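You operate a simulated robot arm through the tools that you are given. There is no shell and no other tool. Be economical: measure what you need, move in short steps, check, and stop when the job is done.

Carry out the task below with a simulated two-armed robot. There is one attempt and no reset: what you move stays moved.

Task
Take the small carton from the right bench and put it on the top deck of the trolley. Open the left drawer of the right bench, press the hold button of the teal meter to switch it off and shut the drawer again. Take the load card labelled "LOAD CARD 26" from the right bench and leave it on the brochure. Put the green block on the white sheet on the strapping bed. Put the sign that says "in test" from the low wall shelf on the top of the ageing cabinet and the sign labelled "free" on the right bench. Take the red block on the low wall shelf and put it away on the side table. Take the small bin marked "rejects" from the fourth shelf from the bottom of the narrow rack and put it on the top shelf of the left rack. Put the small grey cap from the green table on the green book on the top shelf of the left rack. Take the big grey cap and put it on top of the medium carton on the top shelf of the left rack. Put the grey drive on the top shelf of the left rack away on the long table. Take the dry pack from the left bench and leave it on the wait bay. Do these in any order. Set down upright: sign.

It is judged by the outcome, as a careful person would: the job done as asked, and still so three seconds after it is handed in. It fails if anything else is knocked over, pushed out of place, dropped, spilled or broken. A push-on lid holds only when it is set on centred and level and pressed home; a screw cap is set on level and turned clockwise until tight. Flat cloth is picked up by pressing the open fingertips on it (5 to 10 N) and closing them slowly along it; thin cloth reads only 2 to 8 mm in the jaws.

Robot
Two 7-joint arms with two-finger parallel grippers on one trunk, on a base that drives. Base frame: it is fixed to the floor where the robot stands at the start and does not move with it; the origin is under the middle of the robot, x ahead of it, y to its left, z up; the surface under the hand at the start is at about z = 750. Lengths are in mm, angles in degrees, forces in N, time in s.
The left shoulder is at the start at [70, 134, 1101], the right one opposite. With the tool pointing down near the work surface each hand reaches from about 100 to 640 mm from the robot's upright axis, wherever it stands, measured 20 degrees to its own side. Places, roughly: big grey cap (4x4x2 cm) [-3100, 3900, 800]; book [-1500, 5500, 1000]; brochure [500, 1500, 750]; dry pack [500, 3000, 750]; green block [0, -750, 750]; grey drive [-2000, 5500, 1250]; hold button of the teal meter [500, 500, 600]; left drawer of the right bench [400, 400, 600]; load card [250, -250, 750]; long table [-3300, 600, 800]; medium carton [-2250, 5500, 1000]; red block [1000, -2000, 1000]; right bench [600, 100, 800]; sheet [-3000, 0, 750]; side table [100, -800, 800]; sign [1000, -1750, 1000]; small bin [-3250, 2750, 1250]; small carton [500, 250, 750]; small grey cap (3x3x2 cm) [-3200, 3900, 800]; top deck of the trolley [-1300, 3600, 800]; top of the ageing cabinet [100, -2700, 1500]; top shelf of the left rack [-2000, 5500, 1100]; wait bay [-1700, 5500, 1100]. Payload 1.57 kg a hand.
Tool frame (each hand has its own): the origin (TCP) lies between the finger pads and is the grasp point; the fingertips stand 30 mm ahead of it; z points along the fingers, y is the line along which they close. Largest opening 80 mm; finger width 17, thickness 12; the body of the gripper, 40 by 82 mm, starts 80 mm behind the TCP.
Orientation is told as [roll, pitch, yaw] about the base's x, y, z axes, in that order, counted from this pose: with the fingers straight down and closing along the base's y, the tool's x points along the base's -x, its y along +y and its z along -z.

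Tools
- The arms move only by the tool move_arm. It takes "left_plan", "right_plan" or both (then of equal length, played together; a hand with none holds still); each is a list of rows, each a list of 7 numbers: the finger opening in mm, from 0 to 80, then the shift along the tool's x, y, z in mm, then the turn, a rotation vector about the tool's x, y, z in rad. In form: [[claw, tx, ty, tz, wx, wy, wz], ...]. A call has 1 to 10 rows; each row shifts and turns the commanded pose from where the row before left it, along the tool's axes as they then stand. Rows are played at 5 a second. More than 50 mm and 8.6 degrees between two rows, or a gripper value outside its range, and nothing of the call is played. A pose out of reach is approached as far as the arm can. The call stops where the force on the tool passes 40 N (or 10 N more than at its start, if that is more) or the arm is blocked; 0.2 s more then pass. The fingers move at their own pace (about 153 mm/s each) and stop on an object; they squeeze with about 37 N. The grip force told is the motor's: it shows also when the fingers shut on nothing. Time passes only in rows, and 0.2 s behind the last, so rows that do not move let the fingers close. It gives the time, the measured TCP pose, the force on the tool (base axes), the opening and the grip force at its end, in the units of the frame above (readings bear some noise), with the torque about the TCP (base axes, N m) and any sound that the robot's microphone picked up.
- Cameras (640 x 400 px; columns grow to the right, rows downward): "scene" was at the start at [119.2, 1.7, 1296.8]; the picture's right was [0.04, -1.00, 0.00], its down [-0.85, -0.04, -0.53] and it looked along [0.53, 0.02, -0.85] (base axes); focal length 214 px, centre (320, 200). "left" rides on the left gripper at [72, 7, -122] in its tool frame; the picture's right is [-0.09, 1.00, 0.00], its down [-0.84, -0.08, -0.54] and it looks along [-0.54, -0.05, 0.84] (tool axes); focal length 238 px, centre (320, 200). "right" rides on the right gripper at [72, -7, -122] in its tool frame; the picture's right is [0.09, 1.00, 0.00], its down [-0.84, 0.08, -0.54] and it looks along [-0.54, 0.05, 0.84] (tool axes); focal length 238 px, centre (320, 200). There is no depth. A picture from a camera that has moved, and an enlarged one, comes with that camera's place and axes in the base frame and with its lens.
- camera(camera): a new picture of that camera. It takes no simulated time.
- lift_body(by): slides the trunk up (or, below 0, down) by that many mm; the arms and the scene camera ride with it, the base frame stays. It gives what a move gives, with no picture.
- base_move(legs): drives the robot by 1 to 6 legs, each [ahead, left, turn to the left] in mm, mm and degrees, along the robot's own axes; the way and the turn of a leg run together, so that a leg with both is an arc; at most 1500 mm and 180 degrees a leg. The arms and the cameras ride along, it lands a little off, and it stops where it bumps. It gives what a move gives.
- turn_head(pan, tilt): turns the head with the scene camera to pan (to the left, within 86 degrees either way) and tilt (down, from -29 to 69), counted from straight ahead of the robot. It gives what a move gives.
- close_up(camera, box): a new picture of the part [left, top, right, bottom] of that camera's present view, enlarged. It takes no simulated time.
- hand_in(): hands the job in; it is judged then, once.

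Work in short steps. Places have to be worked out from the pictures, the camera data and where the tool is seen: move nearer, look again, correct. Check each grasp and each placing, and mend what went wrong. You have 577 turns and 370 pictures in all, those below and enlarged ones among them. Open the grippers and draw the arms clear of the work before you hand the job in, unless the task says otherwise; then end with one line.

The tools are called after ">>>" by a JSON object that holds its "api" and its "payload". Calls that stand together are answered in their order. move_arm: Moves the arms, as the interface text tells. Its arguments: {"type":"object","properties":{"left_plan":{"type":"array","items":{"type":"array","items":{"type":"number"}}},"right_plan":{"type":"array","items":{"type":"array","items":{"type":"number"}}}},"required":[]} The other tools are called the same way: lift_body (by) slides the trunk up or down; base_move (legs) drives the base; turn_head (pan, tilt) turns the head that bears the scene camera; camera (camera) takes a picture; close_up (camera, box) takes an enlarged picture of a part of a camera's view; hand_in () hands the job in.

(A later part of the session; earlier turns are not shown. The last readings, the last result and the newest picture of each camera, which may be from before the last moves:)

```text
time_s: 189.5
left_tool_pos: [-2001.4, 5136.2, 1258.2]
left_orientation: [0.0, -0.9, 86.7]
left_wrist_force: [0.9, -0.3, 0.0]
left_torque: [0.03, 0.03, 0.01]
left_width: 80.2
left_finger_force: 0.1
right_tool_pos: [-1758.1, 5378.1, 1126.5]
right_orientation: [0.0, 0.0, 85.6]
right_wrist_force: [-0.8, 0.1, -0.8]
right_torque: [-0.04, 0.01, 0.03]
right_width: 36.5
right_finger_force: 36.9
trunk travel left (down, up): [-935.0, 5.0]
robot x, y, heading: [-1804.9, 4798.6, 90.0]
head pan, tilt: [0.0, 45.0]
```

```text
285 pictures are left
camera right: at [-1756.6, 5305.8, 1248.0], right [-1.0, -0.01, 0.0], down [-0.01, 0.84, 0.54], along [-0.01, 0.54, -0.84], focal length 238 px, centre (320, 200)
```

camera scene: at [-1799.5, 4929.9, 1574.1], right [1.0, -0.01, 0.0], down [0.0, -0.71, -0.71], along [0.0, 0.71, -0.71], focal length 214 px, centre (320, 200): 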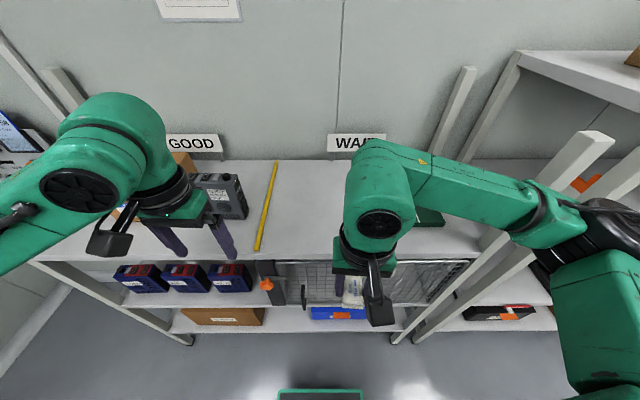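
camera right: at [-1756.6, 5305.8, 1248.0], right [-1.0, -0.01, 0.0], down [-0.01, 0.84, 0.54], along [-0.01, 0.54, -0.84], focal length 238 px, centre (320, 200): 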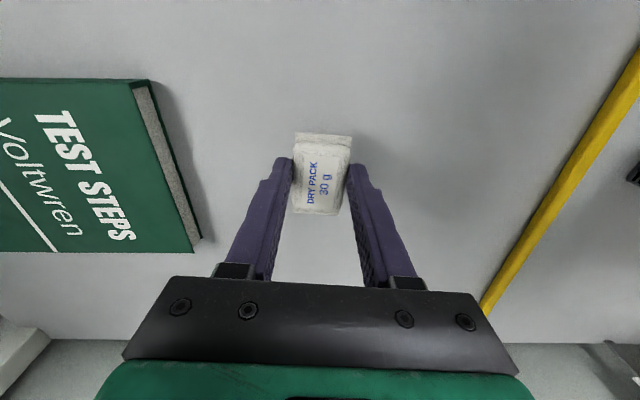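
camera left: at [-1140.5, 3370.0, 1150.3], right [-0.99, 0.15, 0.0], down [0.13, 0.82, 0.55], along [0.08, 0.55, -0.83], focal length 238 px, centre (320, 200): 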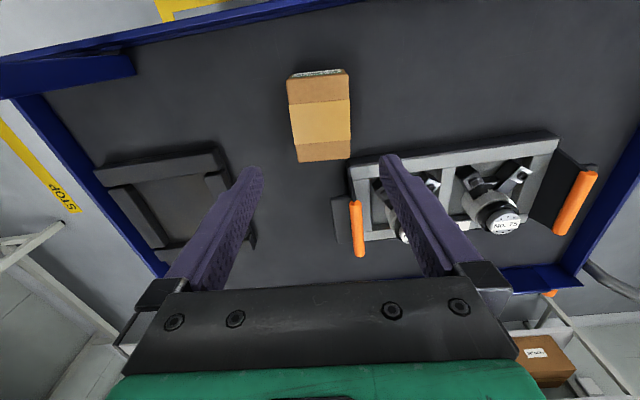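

>>> {"api": "move_arm", "payload": {"right_plan": [[25, 0, 0, 4, 0, 0, 0], [25, 0, 0, 4, 0, 0, 0], [25, 0, 0, 4, 0, 0, 0], [25, 0, 0, 4, 0, 0, 0], [25, 0, 0, 4, 0, 0, 0], [25, 0, 0, 3, 0, 0, 0]]}}

>>> {"api": "camera", "payload": {"camera": "right"}}

```text
time_s: 190.9
left_tool_pos: [-2000.6, 5134.7, 1257.5]
left_orientation: [0.0, -0.7, 86.7]
left_wrist_force: [0.5, 0.2, 0.5]
left_torque: [0.0, -0.01, 0.0]
left_width: 79.8
left_finger_force: 0.0
right_tool_pos: [-1759.7, 5378.6, 1103.8]
right_orientation: [0.0, 0.0, 85.6]
right_wrist_force: [0.4, 0.3, -0.3]
right_torque: [0.03, -0.01, 0.0]
right_width: 36.8
right_finger_force: 36.5
trunk travel left (down, up): [-935.0, 5.0]
robot x, y, heading: [-1799.6, 4799.0, 89.6]
head pan, tilt: [0.0, 45.0]
```

```text
284 pictures are left
camera right: at [-1756.9, 5306.0, 1225.5], right [-1.0, -0.01, 0.0], down [-0.01, 0.84, 0.54], along [-0.01, 0.54, -0.84], focal length 238 px, centre (320, 200)
```

right: 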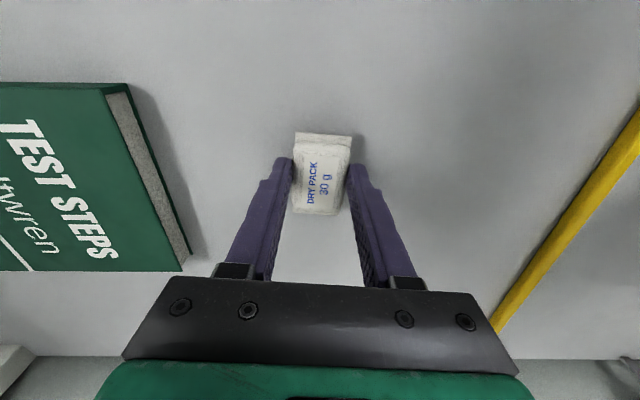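

>>> {"api": "move_arm", "payload": {"right_plan": [[25, 0, 0, 5, 0, 0, 0], [25, 0, 0, 5, 0, 0, 0], [25, 0, 0, 3, 0, 0, 0], [25, 0, 0, 3, 0, 0, 0], [25, 0, 0, 3, 0, 0, 0], [25, 0, 0, 3, 0, 0, 0], [25, 0, 0, 3, 0, 0, 0]]}}

```text
time_s: 192.0
left_tool_pos: [-1998.9, 5131.5, 1259.5]
left_orientation: [-0.1, -1.0, 86.7]
left_wrist_force: [0.9, 0.6, 0.2]
left_torque: [0.03, 0.03, -0.01]
left_width: 80.0
left_finger_force: 0.1
right_tool_pos: [-1758.6, 5377.6, 1093.4]
right_orientation: [0.5, -0.7, 85.5]
right_wrist_force: [0.6, -4.9, 14.9]
right_torque: [-0.27, -0.09, -0.03]
right_width: 36.6
right_finger_force: 37.1
trunk travel left (down, up): [-935.0, 5.0]
robot x, y, heading: [-1799.7, 4796.4, 89.7]
head pan, tilt: [0.0, 45.0]
stopped in row 5 (right hand): the force on the tool passed its limit at 40 N (the readings are from after the stop); the commanded pose is now the measured one
```

>>> {"api": "move_arm", "payload": {"right_plan": [[60, 0, 0, -1, 0, 0, 0], [60, 0, 0, 0, 0, 0, 0], [60, 0, 0, -15, 0, 0, 0], [60, 0, 0, -45, 0, 0, 0], [60, 0, 0, -45, 0, 0, 0]]}}

>>> {"api": "camera", "payload": {"camera": "right"}}

```text
time_s: 193.2
left_tool_pos: [-1998.4, 5134.6, 1257.6]
left_orientation: [0.0, -0.8, 86.7]
left_wrist_force: [0.2, -0.8, 0.4]
left_torque: [0.03, 0.02, 0.0]
left_width: 80.0
left_finger_force: 0.1
right_tool_pos: [-1755.5, 5376.3, 1195.3]
right_orientation: [0.2, -0.7, 85.5]
right_wrist_force: [-0.3, 0.2, 0.6]
right_torque: [0.01, 0.0, 0.04]
right_width: 60.2
right_finger_force: 0.2
trunk travel left (down, up): [-935.0, 5.0]
robot x, y, heading: [-1799.4, 4800.4, 89.6]
head pan, tilt: [0.0, 45.0]
```

```text
283 pictures are left
camera right: at [-1754.3, 5304.1, 1316.8], right [-1.0, -0.01, 0.0], down [-0.01, 0.83, 0.55], along [-0.01, 0.55, -0.83], focal length 238 px, centre (320, 200)
```

right: 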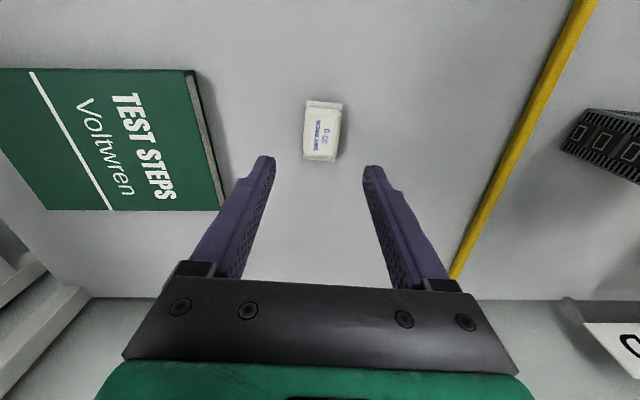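

Dry pack is in the wait bay. While here I'll look at the drive and medium carton with the left camera.

>>> {"api": "camera", "payload": {"camera": "left"}}

>>> {"api": "move_arm", "payload": {"right_plan": [[60, 49, 0, -10, 0, 0, 0], [60, 49, 0, 0, 0, 0, 0], [60, 49, 0, 0, 0, 0, 0], [60, 49, 0, 0, 0, 0, 0], [60, 49, 0, 0, 0, 0, 0]]}}

```text
282 pictures are left
camera left: at [-2012.2, 5060.9, 1379.5], right [-0.99, 0.15, 0.0], down [0.12, 0.82, 0.55], along [0.08, 0.55, -0.83], focal length 238 px, centre (320, 200)
```

left: 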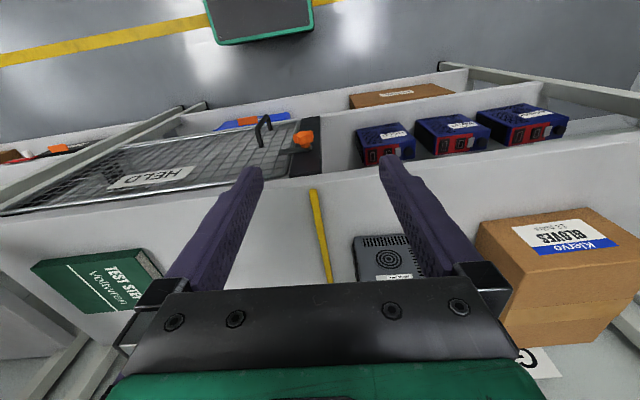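

```text
time_s: 194.4
left_tool_pos: [-1999.8, 5133.6, 1259.4]
left_orientation: [-0.1, -0.9, 86.7]
left_wrist_force: [0.3, -1.4, 0.2]
left_torque: [0.03, 0.03, 0.0]
left_width: 80.2
left_finger_force: 0.1
right_tool_pos: [-1774.4, 5133.7, 1206.4]
right_orientation: [0.2, -0.6, 85.4]
right_wrist_force: [0.0, -0.7, 1.1]
right_torque: [0.03, 0.04, -0.01]
right_width: 60.0
right_finger_force: 0.1
trunk travel left (down, up): [-935.0, 5.0]
robot x, y, heading: [-1801.1, 4801.1, 89.6]
head pan, tilt: [0.0, 45.0]
```

Go to the green table: back up, turn to face -x, drive on, and look.

>>> {"api": "base_move", "payload": {"legs": [[-400, 0, 0], [0, 0, 90], [550, 0, 0]]}}

>>> {"api": "turn_head", "payload": {"pan": 20, "tilt": 30}}

>>> {"api": "camera", "payload": {"camera": "scene"}}

```text
time_s: 203.5
left_tool_pos: [-2690.7, 4209.5, 1260.3]
left_orientation: [-0.1, -1.0, 176.5]
left_wrist_force: [-0.8, 0.3, 0.4]
left_torque: [-0.01, -0.02, 0.0]
left_width: 80.2
left_finger_force: 0.0
right_tool_pos: [-2688.9, 4435.1, 1206.4]
right_orientation: [0.2, -0.6, 175.3]
right_wrist_force: [-0.5, 0.2, -0.1]
right_torque: [-0.03, 0.0, -0.03]
right_width: 60.1
right_finger_force: 0.0
trunk travel left (down, up): [-935.0, 5.0]
robot x, y, heading: [-2357.7, 4406.6, 179.6]
head pan, tilt: [0.0, 45.0]
```

```text
time_s: 204.3
left_tool_pos: [-2692.0, 4210.2, 1258.8]
left_orientation: [0.0, -0.7, 176.4]
left_wrist_force: [0.8, -0.5, -0.2]
left_torque: [0.03, -0.01, 0.0]
left_width: 80.1
left_finger_force: 0.0
right_tool_pos: [-2690.7, 4435.0, 1206.1]
right_orientation: [0.2, -0.5, 175.3]
right_wrist_force: [-0.3, -0.6, 0.2]
right_torque: [0.03, 0.0, 0.0]
right_width: 59.8
right_finger_force: 0.2
trunk travel left (down, up): [-935.0, 5.0]
robot x, y, heading: [-2354.4, 4404.8, 179.5]
head pan, tilt: [20.0, 30.0]
```

```text
281 pictures are left
camera scene: at [-2491.0, 4376.5, 1596.6], right [-0.33, 0.94, 0.0], down [0.47, 0.17, -0.87], along [-0.82, -0.29, -0.5], focal length 214 px, centre (320, 200)
```

scene: 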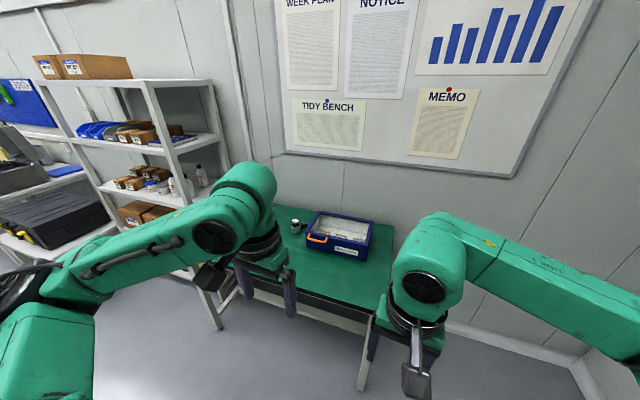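

>>> {"api": "base_move", "payload": {"legs": [[0, 430, 0.5], [200, 0, 0]]}}

>>> {"api": "lift_body", "payload": {"by": -200}}

>>> {"api": "turn_head", "payload": {"pan": 5, "tilt": 45}}

>>> {"api": "camera", "payload": {"camera": "scene"}}

```text
time_s: 208.2
left_tool_pos: [-2886.9, 3771.2, 1260.3]
left_orientation: [0.0, -1.0, 177.1]
left_wrist_force: [0.0, -0.1, -0.6]
left_torque: [-0.01, 0.01, 0.02]
left_width: 79.9
left_finger_force: 0.1
right_tool_pos: [-2887.8, 3996.2, 1207.1]
right_orientation: [0.3, -0.9, 176.0]
right_wrist_force: [0.2, -0.1, 0.2]
right_torque: [-0.02, 0.07, -0.01]
right_width: 60.0
right_finger_force: 0.2
trunk travel left (down, up): [-935.0, 5.0]
robot x, y, heading: [-2556.1, 3970.6, -179.7]
head pan, tilt: [20.0, 30.0]
```

```text
time_s: 210.3
left_tool_pos: [-2892.0, 3771.3, 1058.6]
left_orientation: [-0.1, -0.7, 177.0]
left_wrist_force: [0.3, -0.1, -0.1]
left_torque: [0.02, 0.0, -0.03]
left_width: 80.0
left_finger_force: 0.1
right_tool_pos: [-2892.5, 3996.1, 1006.7]
right_orientation: [0.2, -0.6, 176.0]
right_wrist_force: [0.4, -0.4, 0.6]
right_torque: [0.0, 0.02, 0.02]
right_width: 60.2
right_finger_force: 0.1
trunk travel left (down, up): [-735.0, 205.0]
robot x, y, heading: [-2553.2, 3974.4, -179.9]
head pan, tilt: [20.0, 30.0]
```

```text
time_s: 211.1
left_tool_pos: [-2891.5, 3770.5, 1057.9]
left_orientation: [0.0, -0.8, 177.1]
left_wrist_force: [-0.2, 0.5, -0.4]
left_torque: [-0.02, -0.01, 0.0]
left_width: 80.1
left_finger_force: 0.0
right_tool_pos: [-2891.4, 3994.8, 1005.5]
right_orientation: [0.1, -0.7, 176.0]
right_wrist_force: [-0.1, -0.5, 0.3]
right_torque: [-0.01, 0.0, -0.01]
right_width: 59.9
right_finger_force: 0.1
trunk travel left (down, up): [-735.0, 205.0]
robot x, y, heading: [-2560.0, 3971.1, -179.9]
head pan, tilt: [5.0, 45.0]
```

```text
280 pictures are left
camera scene: at [-2687.5, 3963.7, 1374.1], right [-0.09, 1.0, 0.0], down [0.7, 0.06, -0.71], along [-0.7, -0.06, -0.71], focal length 214 px, centre (320, 200)
```

scene: 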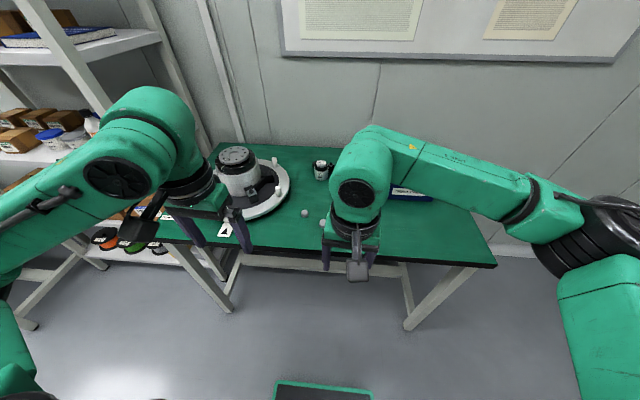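

>>> {"api": "close_up", "payload": {"camera": "scene", "box": [190, 130, 430, 270]}}

>>> {"api": "camera", "payload": {"camera": "right"}}

```text
2.67 times, centred on (310, 200) of scene
camera zoom: at [-2687.5, 3963.7, 1374.1], right [-0.09, 1.0, 0.0], down [0.7, 0.06, -0.71], along [-0.7, -0.06, -0.71], focal length 572 px, centre (347, 200)
```

zoom: 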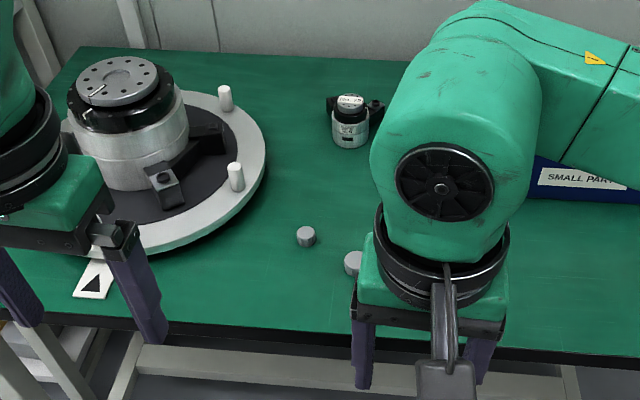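

```text
278 pictures are left
camera right: at [-2818.2, 3997.6, 1127.0], right [0.02, -1.0, 0.0], down [-0.83, -0.02, 0.55], along [-0.55, -0.01, -0.83], focal length 238 px, centre (320, 200)
```

right: 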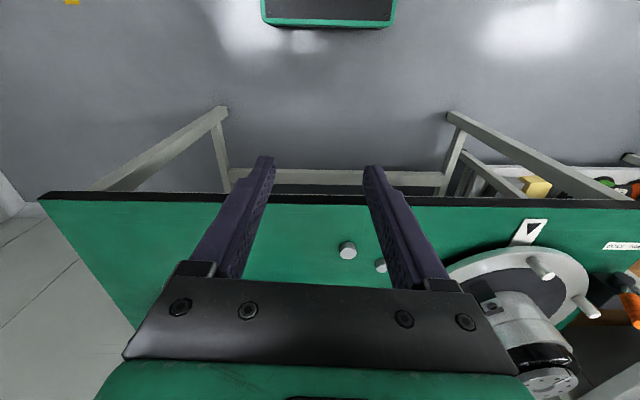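

Big cap ≈ [-3180, 3931], small cap ≈ [-3222, 3857] on the table (z≈750). Approach a bit and put the right hand above the big cap.

>>> {"api": "base_move", "payload": {"legs": [[130, 60, 0]]}}

>>> {"api": "camera", "payload": {"camera": "right"}}

```text
time_s: 212.5
left_tool_pos: [-3015.8, 3709.8, 1058.7]
left_orientation: [-0.1, -1.0, 177.1]
left_wrist_force: [-0.4, -0.4, 0.4]
left_torque: [-0.01, 0.01, -0.01]
left_width: 79.7
left_finger_force: 0.1
right_tool_pos: [-3018.1, 3934.2, 1007.6]
right_orientation: [0.3, -0.8, 175.9]
right_wrist_force: [-0.1, 0.7, 0.0]
right_torque: [-0.02, 0.01, -0.01]
right_width: 59.8
right_finger_force: 0.0
trunk travel left (down, up): [-735.0, 205.0]
robot x, y, heading: [-2681.7, 3910.1, -179.8]
head pan, tilt: [5.0, 45.0]
```

```text
277 pictures are left
camera right: at [-2944.3, 3937.2, 1127.4], right [0.02, -1.0, 0.0], down [-0.83, -0.02, 0.55], along [-0.55, -0.01, -0.83], focal length 238 px, centre (320, 200)
```

right: 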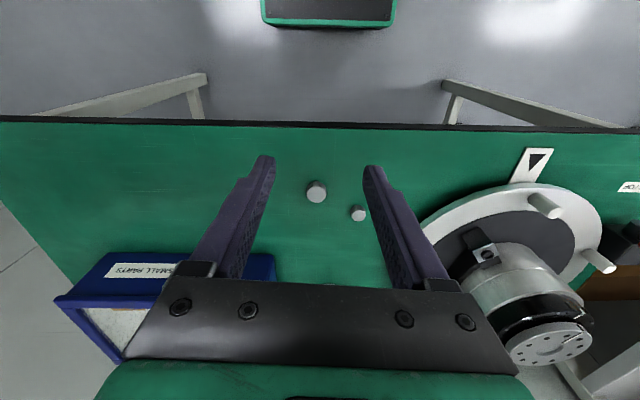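

>>> {"api": "move_arm", "payload": {"right_plan": [[60, -49, 0, 20, 0, 0.01, 0], [60, -49, 0, 0, 0, 0, 0], [60, -40, 0, 0, 0, 0, 0], [60, 0, 0, 45, 0, 0, 0], [60, 0, 0, 45, 0, 0, 0], [60, 0, 0, 40, 0, 0, 0], [60, 0, 0, 0, 0, 0, 0]]}}

>>> {"api": "camera", "payload": {"camera": "right"}}

```text
refused: row 1 steps farther than a row can; nothing moved
```

```text
276 pictures are left
camera right: at [-2944.3, 3937.2, 1127.4], right [0.02, -1.0, 0.0], down [-0.83, -0.02, 0.55], along [-0.55, -0.01, -0.83], focal length 238 px, centre (320, 200)
```

right: 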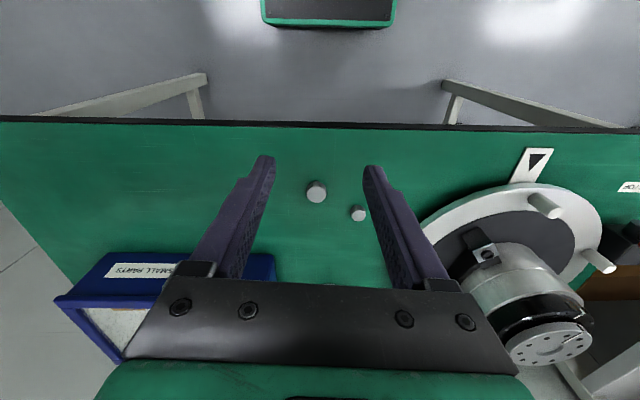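

>>> {"api": "move_arm", "payload": {"right_plan": [[60, -46, 0, 15, 0, 0.01, 0], [60, -46, 0, 10, 0, 0, 0], [60, -46, 0, 0, 0, 0, 0], [60, 0, 0, 45, 0, 0, 0], [60, 0, 0, 45, 0, 0, 0], [60, 0, 0, 35, 0, 0, 0], [60, 0, 0, 0, 0, 0, 0]]}}

>>> {"api": "camera", "payload": {"camera": "right"}}

```text
time_s: 214.1
left_tool_pos: [-3018.6, 3709.9, 1058.0]
left_orientation: [-0.1, -0.7, 177.1]
left_wrist_force: [0.4, 0.4, -0.6]
left_torque: [-0.01, -0.02, 0.01]
left_width: 80.3
left_finger_force: 0.1
right_tool_pos: [-3158.8, 3943.1, 857.2]
right_orientation: [0.3, -0.1, 176.0]
right_wrist_force: [-0.3, 0.3, -0.8]
right_torque: [-0.04, 0.0, 0.01]
right_width: 60.1
right_finger_force: 0.1
trunk travel left (down, up): [-735.0, 205.0]
robot x, y, heading: [-2681.4, 3909.7, -179.8]
head pan, tilt: [5.0, 45.0]
```

```text
275 pictures are left
camera right: at [-3086.2, 3946.2, 978.6], right [0.02, -1.0, 0.0], down [-0.84, -0.02, 0.54], along [-0.54, -0.02, -0.84], focal length 238 px, centre (320, 200)
```

right: 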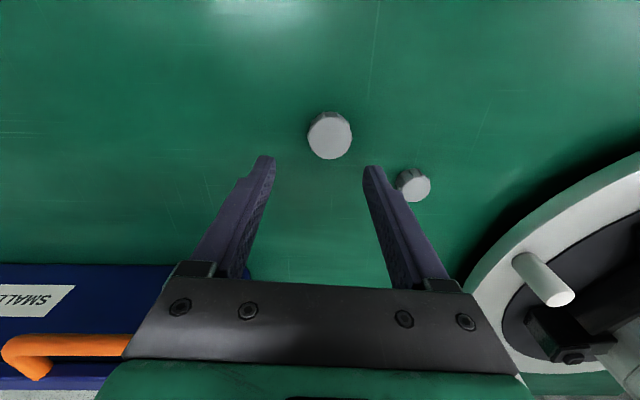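

>>> {"api": "move_arm", "payload": {"right_plan": [[60, 6, 9, 40, 0, 0, 0], [60, 0, 0, 0, 0, 0, 0]]}}

>>> {"api": "camera", "payload": {"camera": "right"}}

```text
time_s: 214.5
left_tool_pos: [-3017.4, 3708.3, 1057.0]
left_orientation: [0.0, -0.8, 177.0]
left_wrist_force: [0.0, -0.4, -0.7]
left_torque: [-0.02, -0.02, 0.01]
left_width: 80.1
left_finger_force: 0.0
right_tool_pos: [-3155.4, 3934.0, 830.6]
right_orientation: [0.4, 0.0, 175.9]
right_wrist_force: [6.3, 0.5, 7.9]
right_torque: [0.33, -0.15, -0.13]
right_width: 60.2
right_finger_force: 0.3
trunk travel left (down, up): [-735.0, 205.0]
robot x, y, heading: [-2682.5, 3907.9, -180.2]
head pan, tilt: [5.0, 45.0]
stopped in row 2 (right hand): the force on the tool passed its limit at 62 N (the readings are from after the stop); the commanded pose is now the measured one
```

```text
274 pictures are left
camera right: at [-3083.4, 3936.5, 952.2], right [0.02, -1.0, 0.01], down [-0.84, -0.01, 0.54], along [-0.54, -0.02, -0.84], focal length 238 px, centre (320, 200)
```

right: 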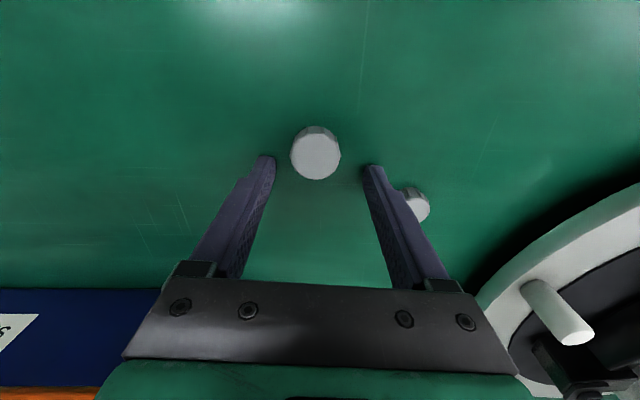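

The table is at z≈800 (tips touched it). I'll rise slightly, shift 19 mm toward the cap and close.

>>> {"api": "move_arm", "payload": {"right_plan": [[60, 0, 0, -5, 0, 0, 0], [60, 19, -3, 0, 0, 0, 0], [60, 0, 0, 0, 0, 0, 0]]}}

>>> {"api": "camera", "payload": {"camera": "right"}}

```text
time_s: 215.3
left_tool_pos: [-3020.2, 3708.6, 1057.4]
left_orientation: [-0.1, -0.6, 177.1]
left_wrist_force: [0.4, -0.5, 0.1]
left_torque: [-0.02, -0.03, 0.03]
left_width: 79.9
left_finger_force: 0.1
right_tool_pos: [-3138.5, 3935.8, 833.0]
right_orientation: [0.5, 0.0, 175.7]
right_wrist_force: [-0.3, -0.4, 0.3]
right_torque: [-0.02, 0.03, -0.01]
right_width: 60.4
right_finger_force: 0.0
trunk travel left (down, up): [-735.0, 205.0]
robot x, y, heading: [-2682.0, 3911.9, -180.0]
head pan, tilt: [5.0, 45.0]
```

```text
273 pictures are left
camera right: at [-3065.3, 3938.2, 955.4], right [0.02, -1.0, 0.01], down [-0.84, -0.01, 0.54], along [-0.54, -0.02, -0.84], focal length 238 px, centre (320, 200)
```

right: 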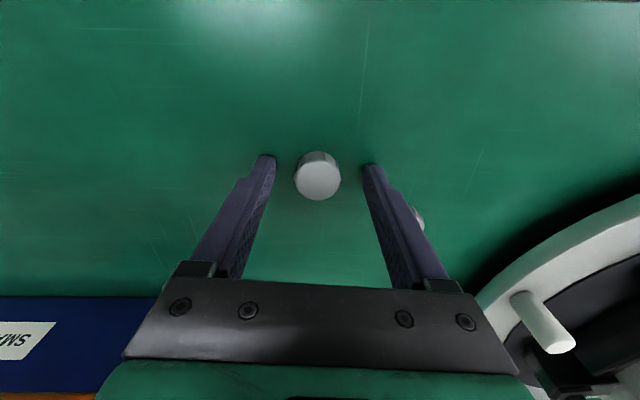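

>>> {"api": "move_arm", "payload": {"right_plan": [[60, 2, 0, 1, 0, 0, 0], [40, 0, 0, 0, 0, 0, 0], [20, 0, 0, 0, 0, 0, 0], [20, 0, 0, 0, 0, 0, 0], [20, 0, 0, -15, 0, 0, 0], [20, 0, 0, -45, 0, 0, 0]]}}

>>> {"api": "camera", "payload": {"camera": "right"}}

```text
time_s: 216.7
left_tool_pos: [-3018.7, 3708.5, 1057.7]
left_orientation: [0.0, -0.8, 177.1]
left_wrist_force: [0.3, -0.2, -0.3]
left_torque: [0.01, 0.02, 0.03]
left_width: 80.2
left_finger_force: 0.1
right_tool_pos: [-3134.7, 3935.7, 893.9]
right_orientation: [0.4, 0.0, 175.8]
right_wrist_force: [0.1, -0.2, -0.9]
right_torque: [0.0, 0.02, 0.01]
right_width: 27.9
right_finger_force: 36.9
trunk travel left (down, up): [-735.0, 205.0]
robot x, y, heading: [-2683.6, 3912.6, -180.0]
head pan, tilt: [5.0, 45.0]
```

```text
272 pictures are left
camera right: at [-3061.9, 3937.9, 1015.2], right [0.02, -1.0, 0.01], down [-0.84, -0.01, 0.54], along [-0.54, -0.02, -0.84], focal length 238 px, centre (320, 200)
```

right: 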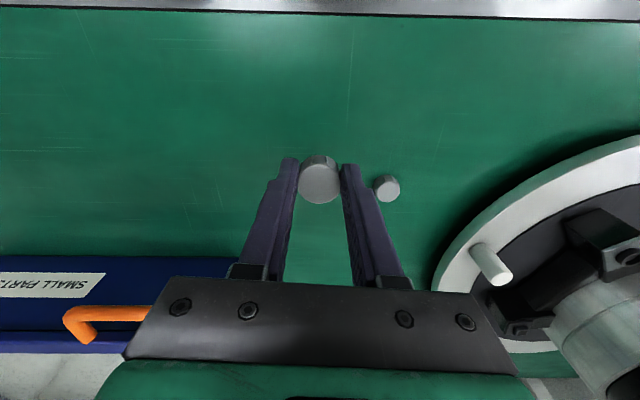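

The held cap measures only 28 mm; I'll check the table for another, larger grey cap.

>>> {"api": "move_arm", "payload": {"right_plan": [[20, 40, -20, -20, 0, 0, 0], [20, 40, -20, -20, 0, 0, 0], [20, 40, -20, -20, 0, 0, 0], [20, 40, -20, -20, 0, 0, 0]]}}

>>> {"api": "turn_head", "payload": {"pan": -5, "tilt": 50}}

>>> {"api": "camera", "payload": {"camera": "scene"}}

>>> {"api": "camera", "payload": {"camera": "left"}}

```text
time_s: 217.7
left_tool_pos: [-3016.8, 3711.1, 1058.6]
left_orientation: [0.2, -0.8, 177.1]
left_wrist_force: [0.2, 0.6, 0.7]
left_torque: [-0.01, -0.01, 0.0]
left_width: 80.1
left_finger_force: 0.0
right_tool_pos: [-2971.4, 4006.0, 973.9]
right_orientation: [0.4, -0.1, 175.9]
right_wrist_force: [0.1, -0.4, 0.1]
right_torque: [-0.01, 0.0, 0.02]
right_width: 27.7
right_finger_force: 37.1
trunk travel left (down, up): [-735.0, 205.0]
robot x, y, heading: [-2683.5, 3912.7, -180.0]
head pan, tilt: [5.0, 45.0]
```

```text
time_s: 218.4
left_tool_pos: [-3019.2, 3708.5, 1058.5]
left_orientation: [0.0, -0.7, 177.1]
left_wrist_force: [0.1, -0.2, 0.8]
left_torque: [-0.02, 0.01, -0.01]
left_width: 80.2
left_finger_force: 0.1
right_tool_pos: [-2972.6, 4005.1, 975.0]
right_orientation: [0.4, 0.0, 175.9]
right_wrist_force: [-0.1, 0.7, 0.4]
right_torque: [0.01, -0.04, -0.03]
right_width: 27.7
right_finger_force: 37.2
trunk travel left (down, up): [-735.0, 205.0]
robot x, y, heading: [-2683.5, 3909.6, -180.5]
head pan, tilt: [-5.0, 50.0]
```

```text
271 pictures are left
camera scene: at [-2811.1, 3916.3, 1367.1], right [0.09, 1.0, 0.0], down [0.76, -0.07, -0.64], along [-0.64, 0.06, -0.77], focal length 214 px, centre (320, 200)
```

scene: 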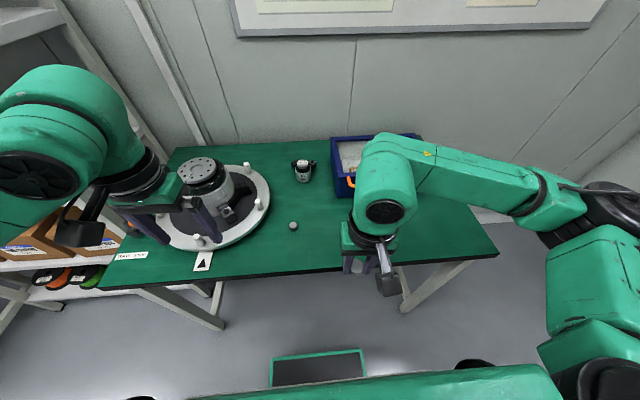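

```text
270 pictures are left
camera left: at [-2946.8, 3698.4, 1179.2], right [-0.14, -0.99, 0.0], down [-0.82, 0.12, 0.55], along [-0.55, 0.08, -0.83], focal length 238 px, centre (320, 200)
```

left: 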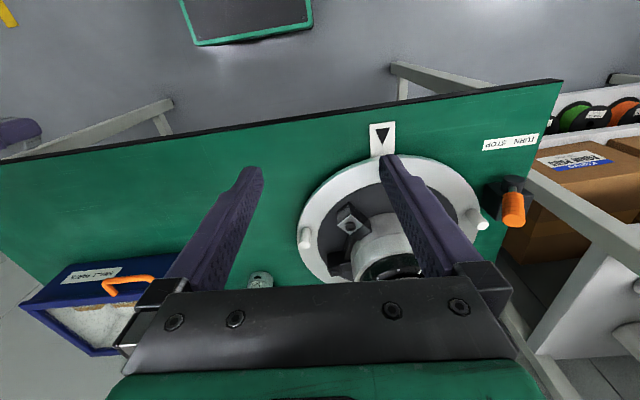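

Only the two caps were there, so the right hand holds the big one. Left hand now goes above the small cap at about [-3176, 3869].

>>> {"api": "move_arm", "payload": {"left_plan": [[60, 0, -49, 0, 0, 0, 0], [60, 0, -49, 0, 0, 0, 0], [60, 0, -49, 0, 0, 0, 0], [60, -45, -5, 0, 0, 0.013, 0], [60, -45, 0, 0, 0, 0, 0], [60, -45, 0, 0, 0, 0, 0], [60, 0, 0, 48, 0, 0, 0], [60, 0, 0, 48, 0, 0, 0], [60, 0, 0, 48, 0, 0, 0], [60, 0, 0, 0, 0, 0, 0]], "right_plan": [[20, 0, -20, 0, 0, 0, 0], [20, 0, -20, 0, 0, 0, 0], [20, 0, 0, 0, 0, 0, 0], [20, 0, 0, 0, 0, 0, 0], [20, 0, 0, 0, 0, 0, 0], [20, 0, 0, 0, 0, 0, 0], [20, 0, 0, 0, 0, 0, 0], [20, 0, 0, 0, 0, 0, 0], [20, 0, 0, 0, 0, 0, 0], [20, 0, 0, 0, 0, 0, 0]]}}

>>> {"api": "camera", "payload": {"camera": "left"}}

```text
time_s: 220.6
left_tool_pos: [-3144.9, 3869.1, 910.8]
left_orientation: [0.0, 0.0, 177.0]
left_wrist_force: [-0.1, -0.8, -0.4]
left_torque: [0.0, 0.02, 0.01]
left_width: 60.3
left_finger_force: 0.0
right_tool_pos: [-2967.3, 4043.5, 973.4]
right_orientation: [0.3, 0.0, 175.9]
right_wrist_force: [0.3, 0.5, -0.1]
right_torque: [-0.02, 0.0, -0.02]
right_width: 27.7
right_finger_force: 37.0
trunk travel left (down, up): [-735.0, 205.0]
robot x, y, heading: [-2683.8, 3910.7, -179.7]
head pan, tilt: [-5.0, 50.0]
```

```text
269 pictures are left
camera left: at [-3073.6, 3858.6, 1033.6], right [-0.14, -0.99, 0.0], down [-0.83, 0.12, 0.54], along [-0.54, 0.08, -0.84], focal length 238 px, centre (320, 200)
```

left: 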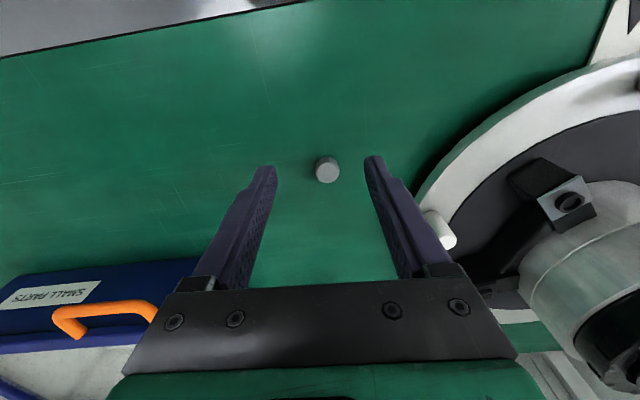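

>>> {"api": "move_arm", "payload": {"left_plan": [[50, -35, 1.5, 20, 0, 0, 0], [50, 0, 0, 30, 0, 0, 0], [50, 0, 0, 20, 0, 0, 0], [50, 0, 0, 0, 0, 0, 0]]}}

>>> {"api": "camera", "payload": {"camera": "left"}}

```text
time_s: 221.6
left_tool_pos: [-3181.9, 3868.1, 842.4]
left_orientation: [0.0, 0.0, 177.1]
left_wrist_force: [-0.8, 0.4, 0.0]
left_torque: [-0.03, -0.01, -0.02]
left_width: 49.8
left_finger_force: 0.2
right_tool_pos: [-2969.6, 4043.9, 973.8]
right_orientation: [0.5, 0.0, 175.9]
right_wrist_force: [-0.2, 0.2, 0.1]
right_torque: [0.0, 0.0, -0.04]
right_width: 27.5
right_finger_force: 36.9
trunk travel left (down, up): [-735.0, 205.0]
robot x, y, heading: [-2683.9, 3915.0, -180.0]
head pan, tilt: [-5.0, 50.0]
```

```text
268 pictures are left
camera left: at [-3110.1, 3857.2, 965.2], right [-0.14, -0.99, 0.0], down [-0.83, 0.12, 0.54], along [-0.54, 0.08, -0.84], focal length 238 px, centre (320, 200)
```

left: 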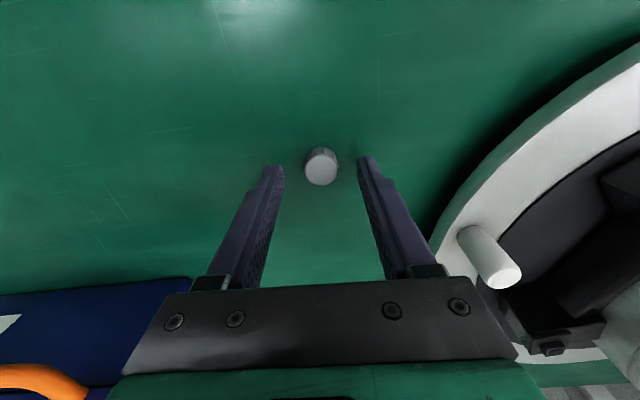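

>>> {"api": "move_arm", "payload": {"left_plan": [[50, 3, 1, 5, 0, 0, 0], [50, 0, 0, 5, 0, 0, 0], [30, 0, 0, 0, 0, 0, 0], [12, 0, 0, 0, 0, 0, 0], [12, 0, 0, 0, 0, 0, 0], [12, 0, 0, -15, 0, 0, 0], [12, 0, 0, -45, 0, 0, 0], [12, 0, 0, -45, 0, 0, 0]]}}

>>> {"api": "camera", "payload": {"camera": "left"}}

```text
time_s: 223.4
left_tool_pos: [-3179.6, 3868.0, 941.8]
left_orientation: [0.0, -0.1, 177.1]
left_wrist_force: [0.9, -0.5, 0.3]
left_torque: [0.01, 0.02, -0.03]
left_width: 18.9
left_finger_force: 33.0
right_tool_pos: [-2969.7, 4044.9, 973.0]
right_orientation: [0.5, -0.1, 175.9]
right_wrist_force: [0.2, -0.4, -0.1]
right_torque: [0.0, 0.0, -0.01]
right_width: 27.4
right_finger_force: 37.1
trunk travel left (down, up): [-735.0, 205.0]
robot x, y, heading: [-2683.4, 3912.1, -179.9]
head pan, tilt: [-5.0, 50.0]
```

```text
267 pictures are left
camera left: at [-3108.4, 3857.5, 1064.1], right [-0.14, -0.99, 0.0], down [-0.83, 0.12, 0.54], along [-0.54, 0.08, -0.84], focal length 238 px, centre (320, 200)
```

left: 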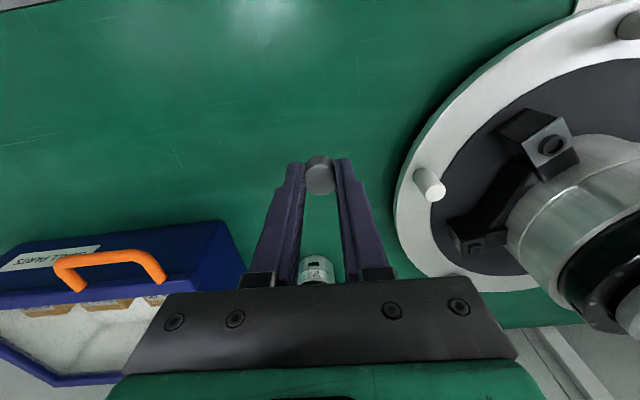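

Both caps held. Retract and return to the left rack.

>>> {"api": "move_arm", "payload": {"left_plan": [[12, 40, 20, -15, 0, 0, 0], [12, 40, 20, -15, 0, 0, 0], [12, 40, 20, -15, 0, 0, 0], [12, 40, 20, -15, 0, 0, 0]]}}

>>> {"api": "base_move", "payload": {"legs": [[-330, 0, 0], [0, -490, 0], [0, 0, -90], [0, -800, 0]]}}

>>> {"api": "lift_body", "payload": {"by": 200}}

>>> {"api": "turn_head", "payload": {"pan": 0, "tilt": 40}}

>>> {"api": "camera", "payload": {"camera": "scene"}}

```text
time_s: 224.4
left_tool_pos: [-3020.8, 3779.6, 1003.0]
left_orientation: [0.0, -0.2, 177.2]
left_wrist_force: [0.6, -0.4, -0.2]
left_torque: [-0.02, 0.02, 0.03]
left_width: 19.0
left_finger_force: 32.8
right_tool_pos: [-2967.2, 4042.6, 974.9]
right_orientation: [0.4, -0.1, 175.9]
right_wrist_force: [0.3, -0.1, -0.2]
right_torque: [-0.02, 0.02, 0.01]
right_width: 27.5
right_finger_force: 36.9
trunk travel left (down, up): [-735.0, 205.0]
robot x, y, heading: [-2681.9, 3911.9, -180.1]
head pan, tilt: [-5.0, 50.0]
```

```text
time_s: 236.7
left_tool_pos: [-1711.9, 4765.2, 1003.2]
left_orientation: [0.0, 0.0, 89.1]
left_wrist_force: [-0.1, -0.4, 0.1]
left_torque: [-0.01, 0.0, -0.01]
left_width: 21.5
left_finger_force: 34.2
right_tool_pos: [-1448.3, 4718.6, 973.2]
right_orientation: [0.4, -0.1, 87.9]
right_wrist_force: [0.8, 0.0, 0.9]
right_torque: [-0.02, 0.01, 0.02]
right_width: 28.5
right_finger_force: 37.6
trunk travel left (down, up): [-735.0, 205.0]
robot x, y, heading: [-1568.2, 4430.6, 92.0]
head pan, tilt: [-5.0, 50.0]
```

```text
time_s: 238.8
left_tool_pos: [-1713.2, 4764.8, 1202.0]
left_orientation: [0.0, 0.0, 89.0]
left_wrist_force: [0.4, 0.8, -0.3]
left_torque: [0.01, -0.03, 0.03]
left_width: 21.6
left_finger_force: 34.4
right_tool_pos: [-1447.6, 4719.2, 1174.7]
right_orientation: [0.5, -0.1, 87.9]
right_wrist_force: [0.0, -0.2, -0.6]
right_torque: [0.0, 0.02, -0.02]
right_width: 28.4
right_finger_force: 37.1
trunk travel left (down, up): [-935.0, 5.0]
robot x, y, heading: [-1570.3, 4428.5, 91.8]
head pan, tilt: [-5.0, 50.0]
```

```text
time_s: 239.6
left_tool_pos: [-1713.3, 4765.0, 1202.4]
left_orientation: [0.1, 0.0, 89.1]
left_wrist_force: [0.0, 0.0, -0.5]
left_torque: [-0.01, 0.0, 0.0]
left_width: 21.1
left_finger_force: 34.7
right_tool_pos: [-1448.2, 4718.7, 1172.2]
right_orientation: [0.3, 0.0, 87.9]
right_wrist_force: [-0.4, 0.4, 0.3]
right_torque: [0.0, 0.05, 0.0]
right_width: 28.5
right_finger_force: 37.3
trunk travel left (down, up): [-935.0, 5.0]
robot x, y, heading: [-1567.0, 4430.2, 92.1]
head pan, tilt: [0.0, 40.0]
```

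```text
266 pictures are left
camera scene: at [-1574.9, 4564.0, 1581.3], right [1.0, 0.03, 0.0], down [0.02, -0.64, -0.77], along [-0.03, 0.77, -0.64], focal length 214 px, centre (320, 200)
```

scene: 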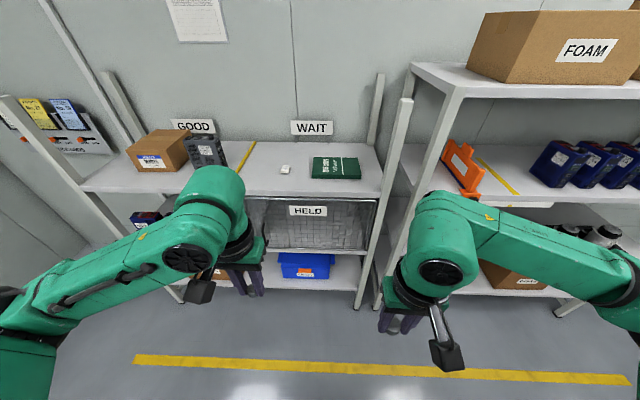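

>>> {"api": "close_up", "payload": {"camera": "left", "box": [240, 130, 400, 230]}}

>>> {"api": "close_up", "payload": {"camera": "right", "box": [240, 130, 400, 230]}}

```text
4.00 times, centred on (320, 180) of left
camera zoom: at [-1721.6, 4692.6, 1324.8], right [-0.99, 0.11, 0.0], down [0.09, 0.84, 0.54], along [0.06, 0.54, -0.84], focal length 953 px, centre (320, 280)
```

zoom: 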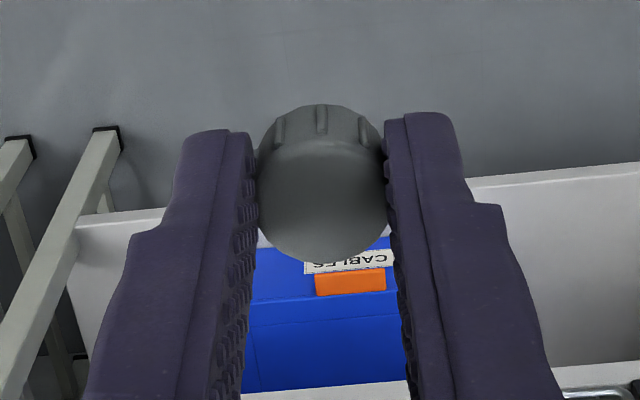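

```text
4.00 times, centred on (320, 180) of right
camera zoom: at [-1442.2, 4647.2, 1295.6], right [-1.0, -0.06, 0.01], down [-0.04, 0.84, 0.54], along [-0.04, 0.54, -0.84], focal length 953 px, centre (320, 280)
```

zoom: 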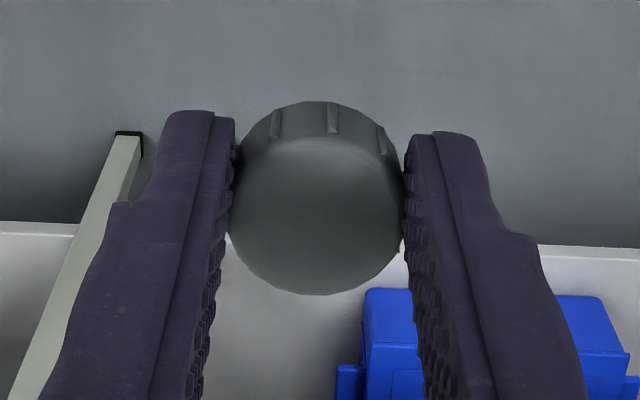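

Book centre ≈ [-1531, 5385]. Approach with the left hand.

>>> {"api": "base_move", "payload": {"legs": [[385, -100, -2]]}}

>>> {"api": "move_arm", "payload": {"left_plan": [[12, -48, -10, -10, 0, 0, 0], [12, -48, -10, 0, 0, 0, 0], [12, -48, -10, 0, 0, 0, 0], [12, -40, 0, 0, 0, 0, 0], [12, 0, 0, 0, 0, 0, 0]]}}

>>> {"api": "camera", "payload": {"camera": "left"}}

```text
time_s: 242.0
left_tool_pos: [-1606.6, 5156.4, 1203.2]
left_orientation: [0.0, -0.1, 86.9]
left_wrist_force: [-0.3, 0.4, -0.1]
left_torque: [0.03, -0.01, 0.03]
left_width: 21.0
left_finger_force: 34.2
right_tool_pos: [-1342.5, 5101.5, 1173.6]
right_orientation: [0.4, 0.0, 85.7]
right_wrist_force: [-0.2, -0.7, 0.4]
right_torque: [0.03, 0.0, 0.01]
right_width: 28.3
right_finger_force: 36.8
trunk travel left (down, up): [-935.0, 5.0]
robot x, y, heading: [-1476.3, 4817.6, 89.9]
head pan, tilt: [0.0, 40.0]
```

```text
time_s: 243.2
left_tool_pos: [-1566.8, 5343.5, 1213.1]
left_orientation: [0.1, -0.1, 86.8]
left_wrist_force: [0.2, 0.4, -0.5]
left_torque: [0.04, 0.01, -0.01]
left_width: 21.2
left_finger_force: 34.4
right_tool_pos: [-1342.0, 5101.5, 1173.9]
right_orientation: [0.4, -0.1, 85.8]
right_wrist_force: [-0.5, 0.0, 0.1]
right_torque: [-0.01, -0.01, 0.02]
right_width: 28.5
right_finger_force: 36.7
trunk travel left (down, up): [-935.0, 5.0]
robot x, y, heading: [-1475.0, 4821.0, 90.1]
head pan, tilt: [0.0, 40.0]
```

```text
263 pictures are left
camera left: at [-1578.0, 5271.1, 1335.4], right [-0.99, 0.15, 0.0], down [0.12, 0.83, 0.54], along [0.08, 0.54, -0.84], focal length 238 px, centre (320, 200)
```

left: 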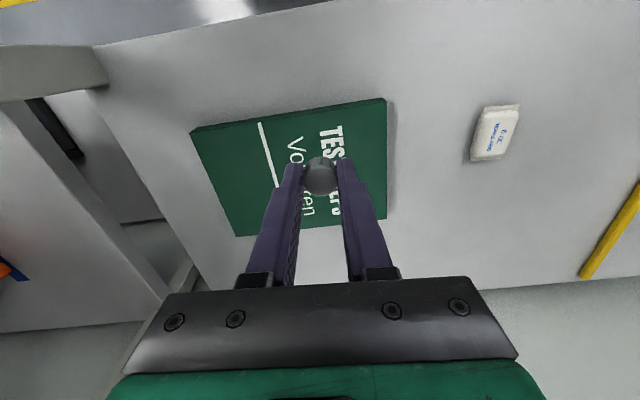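

>>> {"api": "move_arm", "payload": {"left_plan": [[12, -40, -28, 0, 0, 0, 0], [12, 0, -3, 35, 0, 0, 0], [12, 0, 0, 35, 0, 0, 0], [12, 0, 0, 0, 0, 0, 0]]}}

>>> {"api": "camera", "payload": {"camera": "left"}}

```text
time_s: 244.2
left_tool_pos: [-1533.4, 5379.3, 1144.2]
left_orientation: [0.0, 0.1, 86.8]
left_wrist_force: [0.7, -0.1, 0.1]
left_torque: [-0.03, -0.03, 0.02]
left_width: 21.3
left_finger_force: 34.7
right_tool_pos: [-1342.3, 5104.1, 1172.6]
right_orientation: [0.5, 0.0, 85.7]
right_wrist_force: [0.8, 0.0, -0.7]
right_torque: [0.01, 0.0, -0.02]
right_width: 28.2
right_finger_force: 37.1
trunk travel left (down, up): [-935.0, 5.0]
robot x, y, heading: [-1478.3, 4824.7, 89.8]
head pan, tilt: [0.0, 40.0]
```

```text
262 pictures are left
camera left: at [-1545.0, 5307.2, 1265.3], right [-0.99, 0.15, 0.0], down [0.12, 0.83, 0.54], along [0.08, 0.54, -0.84], focal length 238 px, centre (320, 200)
```

left: 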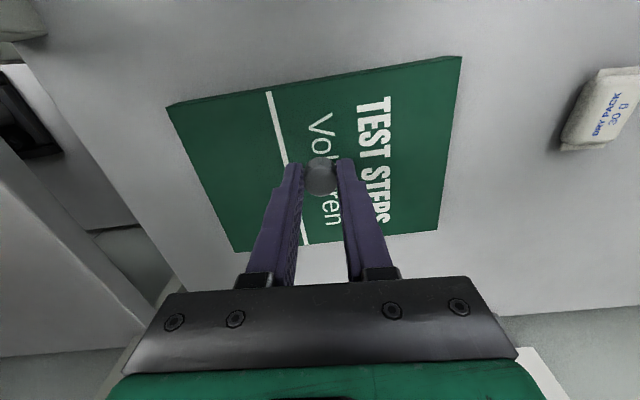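

Well centred over the book. Lower slowly to contact.

>>> {"api": "move_arm", "payload": {"left_plan": [[12, 0, 0, 8, 0, 0, 0], [12, 0, 0, 6, 0, 0, 0], [12, 0, 0, 3, 0, 0, 0], [12, 0, 0, 3, 0, 0, 0], [12, 0, 0, 2, 0, 0, 0], [12, 0, 0, 2, 0, 0, 0], [12, 0, 0, 2, 0, 0, 0]]}}

```text
time_s: 245.8
left_tool_pos: [-1534.0, 5378.4, 1117.1]
left_orientation: [0.0, 0.0, 86.8]
left_wrist_force: [0.1, -1.2, 0.2]
left_torque: [-0.01, -0.02, 0.0]
left_width: 21.6
left_finger_force: 34.3
right_tool_pos: [-1342.3, 5102.9, 1173.7]
right_orientation: [0.3, 0.0, 85.7]
right_wrist_force: [-0.5, -0.3, -0.5]
right_torque: [-0.04, 0.0, 0.01]
right_width: 28.2
right_finger_force: 36.9
trunk travel left (down, up): [-935.0, 5.0]
robot x, y, heading: [-1477.5, 4817.0, 89.8]
head pan, tilt: [0.0, 40.0]
```

>>> {"api": "move_arm", "payload": {"left_plan": [[12, 0, 0, 2, 0, 0, 0], [12, 0, 0, 2, 0, 0, 0], [12, 0, 0, 2, 0, 0, 0], [12, 0, 0, 2, 0, 0, 0], [12, 0, 0, 2, 0, 0, 0]]}}

```text
time_s: 247.2
left_tool_pos: [-1533.5, 5377.2, 1112.0]
left_orientation: [0.0, -0.9, 86.8]
left_wrist_force: [-1.4, -4.3, 13.2]
left_torque: [-0.09, 0.03, 0.02]
left_width: 21.2
left_finger_force: 34.0
right_tool_pos: [-1342.5, 5099.4, 1174.2]
right_orientation: [0.4, -0.1, 85.8]
right_wrist_force: [-0.7, 0.8, -0.4]
right_torque: [-0.04, 0.0, 0.0]
right_width: 28.4
right_finger_force: 37.1
trunk travel left (down, up): [-935.0, 5.0]
robot x, y, heading: [-1473.2, 4817.5, 89.8]
head pan, tilt: [0.0, 40.0]
stopped in row 5 (left hand): the force on the tool passed its limit at 41 N (the readings are from after the stop); the commanded pose is now the measured one
```

Contact. Release and rise.

>>> {"api": "move_arm", "payload": {"left_plan": [[40, 0, 0, 0, 0, 0, 0], [40, 0, 0, -5, 0, 0, 0], [40, 0, 0, -30, 0, 0, 0], [40, 0, 0, -45, 0, 0, 0], [40, 0, 0, -30, 0, 0, 0]]}}

>>> {"api": "camera", "payload": {"camera": "left"}}

```text
time_s: 248.4
left_tool_pos: [-1534.3, 5380.0, 1220.1]
left_orientation: [-0.2, -0.5, 86.9]
left_wrist_force: [0.2, 0.0, 0.3]
left_torque: [0.01, -0.04, -0.02]
left_width: 40.1
left_finger_force: 0.1
right_tool_pos: [-1343.7, 5103.0, 1172.1]
right_orientation: [0.4, 0.0, 85.7]
right_wrist_force: [0.3, 0.8, 0.3]
right_torque: [0.02, 0.01, -0.02]
right_width: 28.2
right_finger_force: 37.3
trunk travel left (down, up): [-935.0, 5.0]
robot x, y, heading: [-1473.9, 4820.5, 89.9]
head pan, tilt: [0.0, 40.0]
```

```text
261 pictures are left
camera left: at [-1546.8, 5307.0, 1341.8], right [-0.99, 0.15, 0.0], down [0.12, 0.83, 0.55], along [0.08, 0.54, -0.84], focal length 238 px, centre (320, 200)
```

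left: 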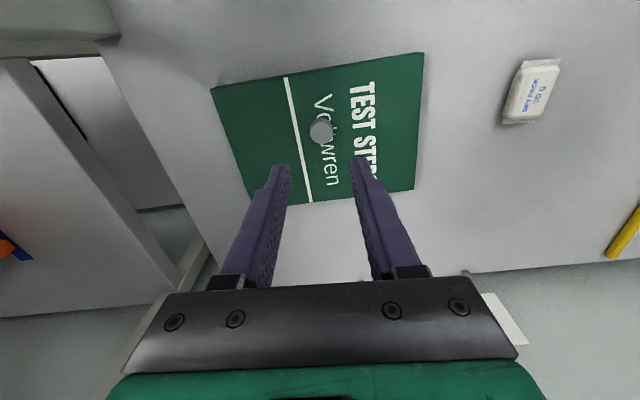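

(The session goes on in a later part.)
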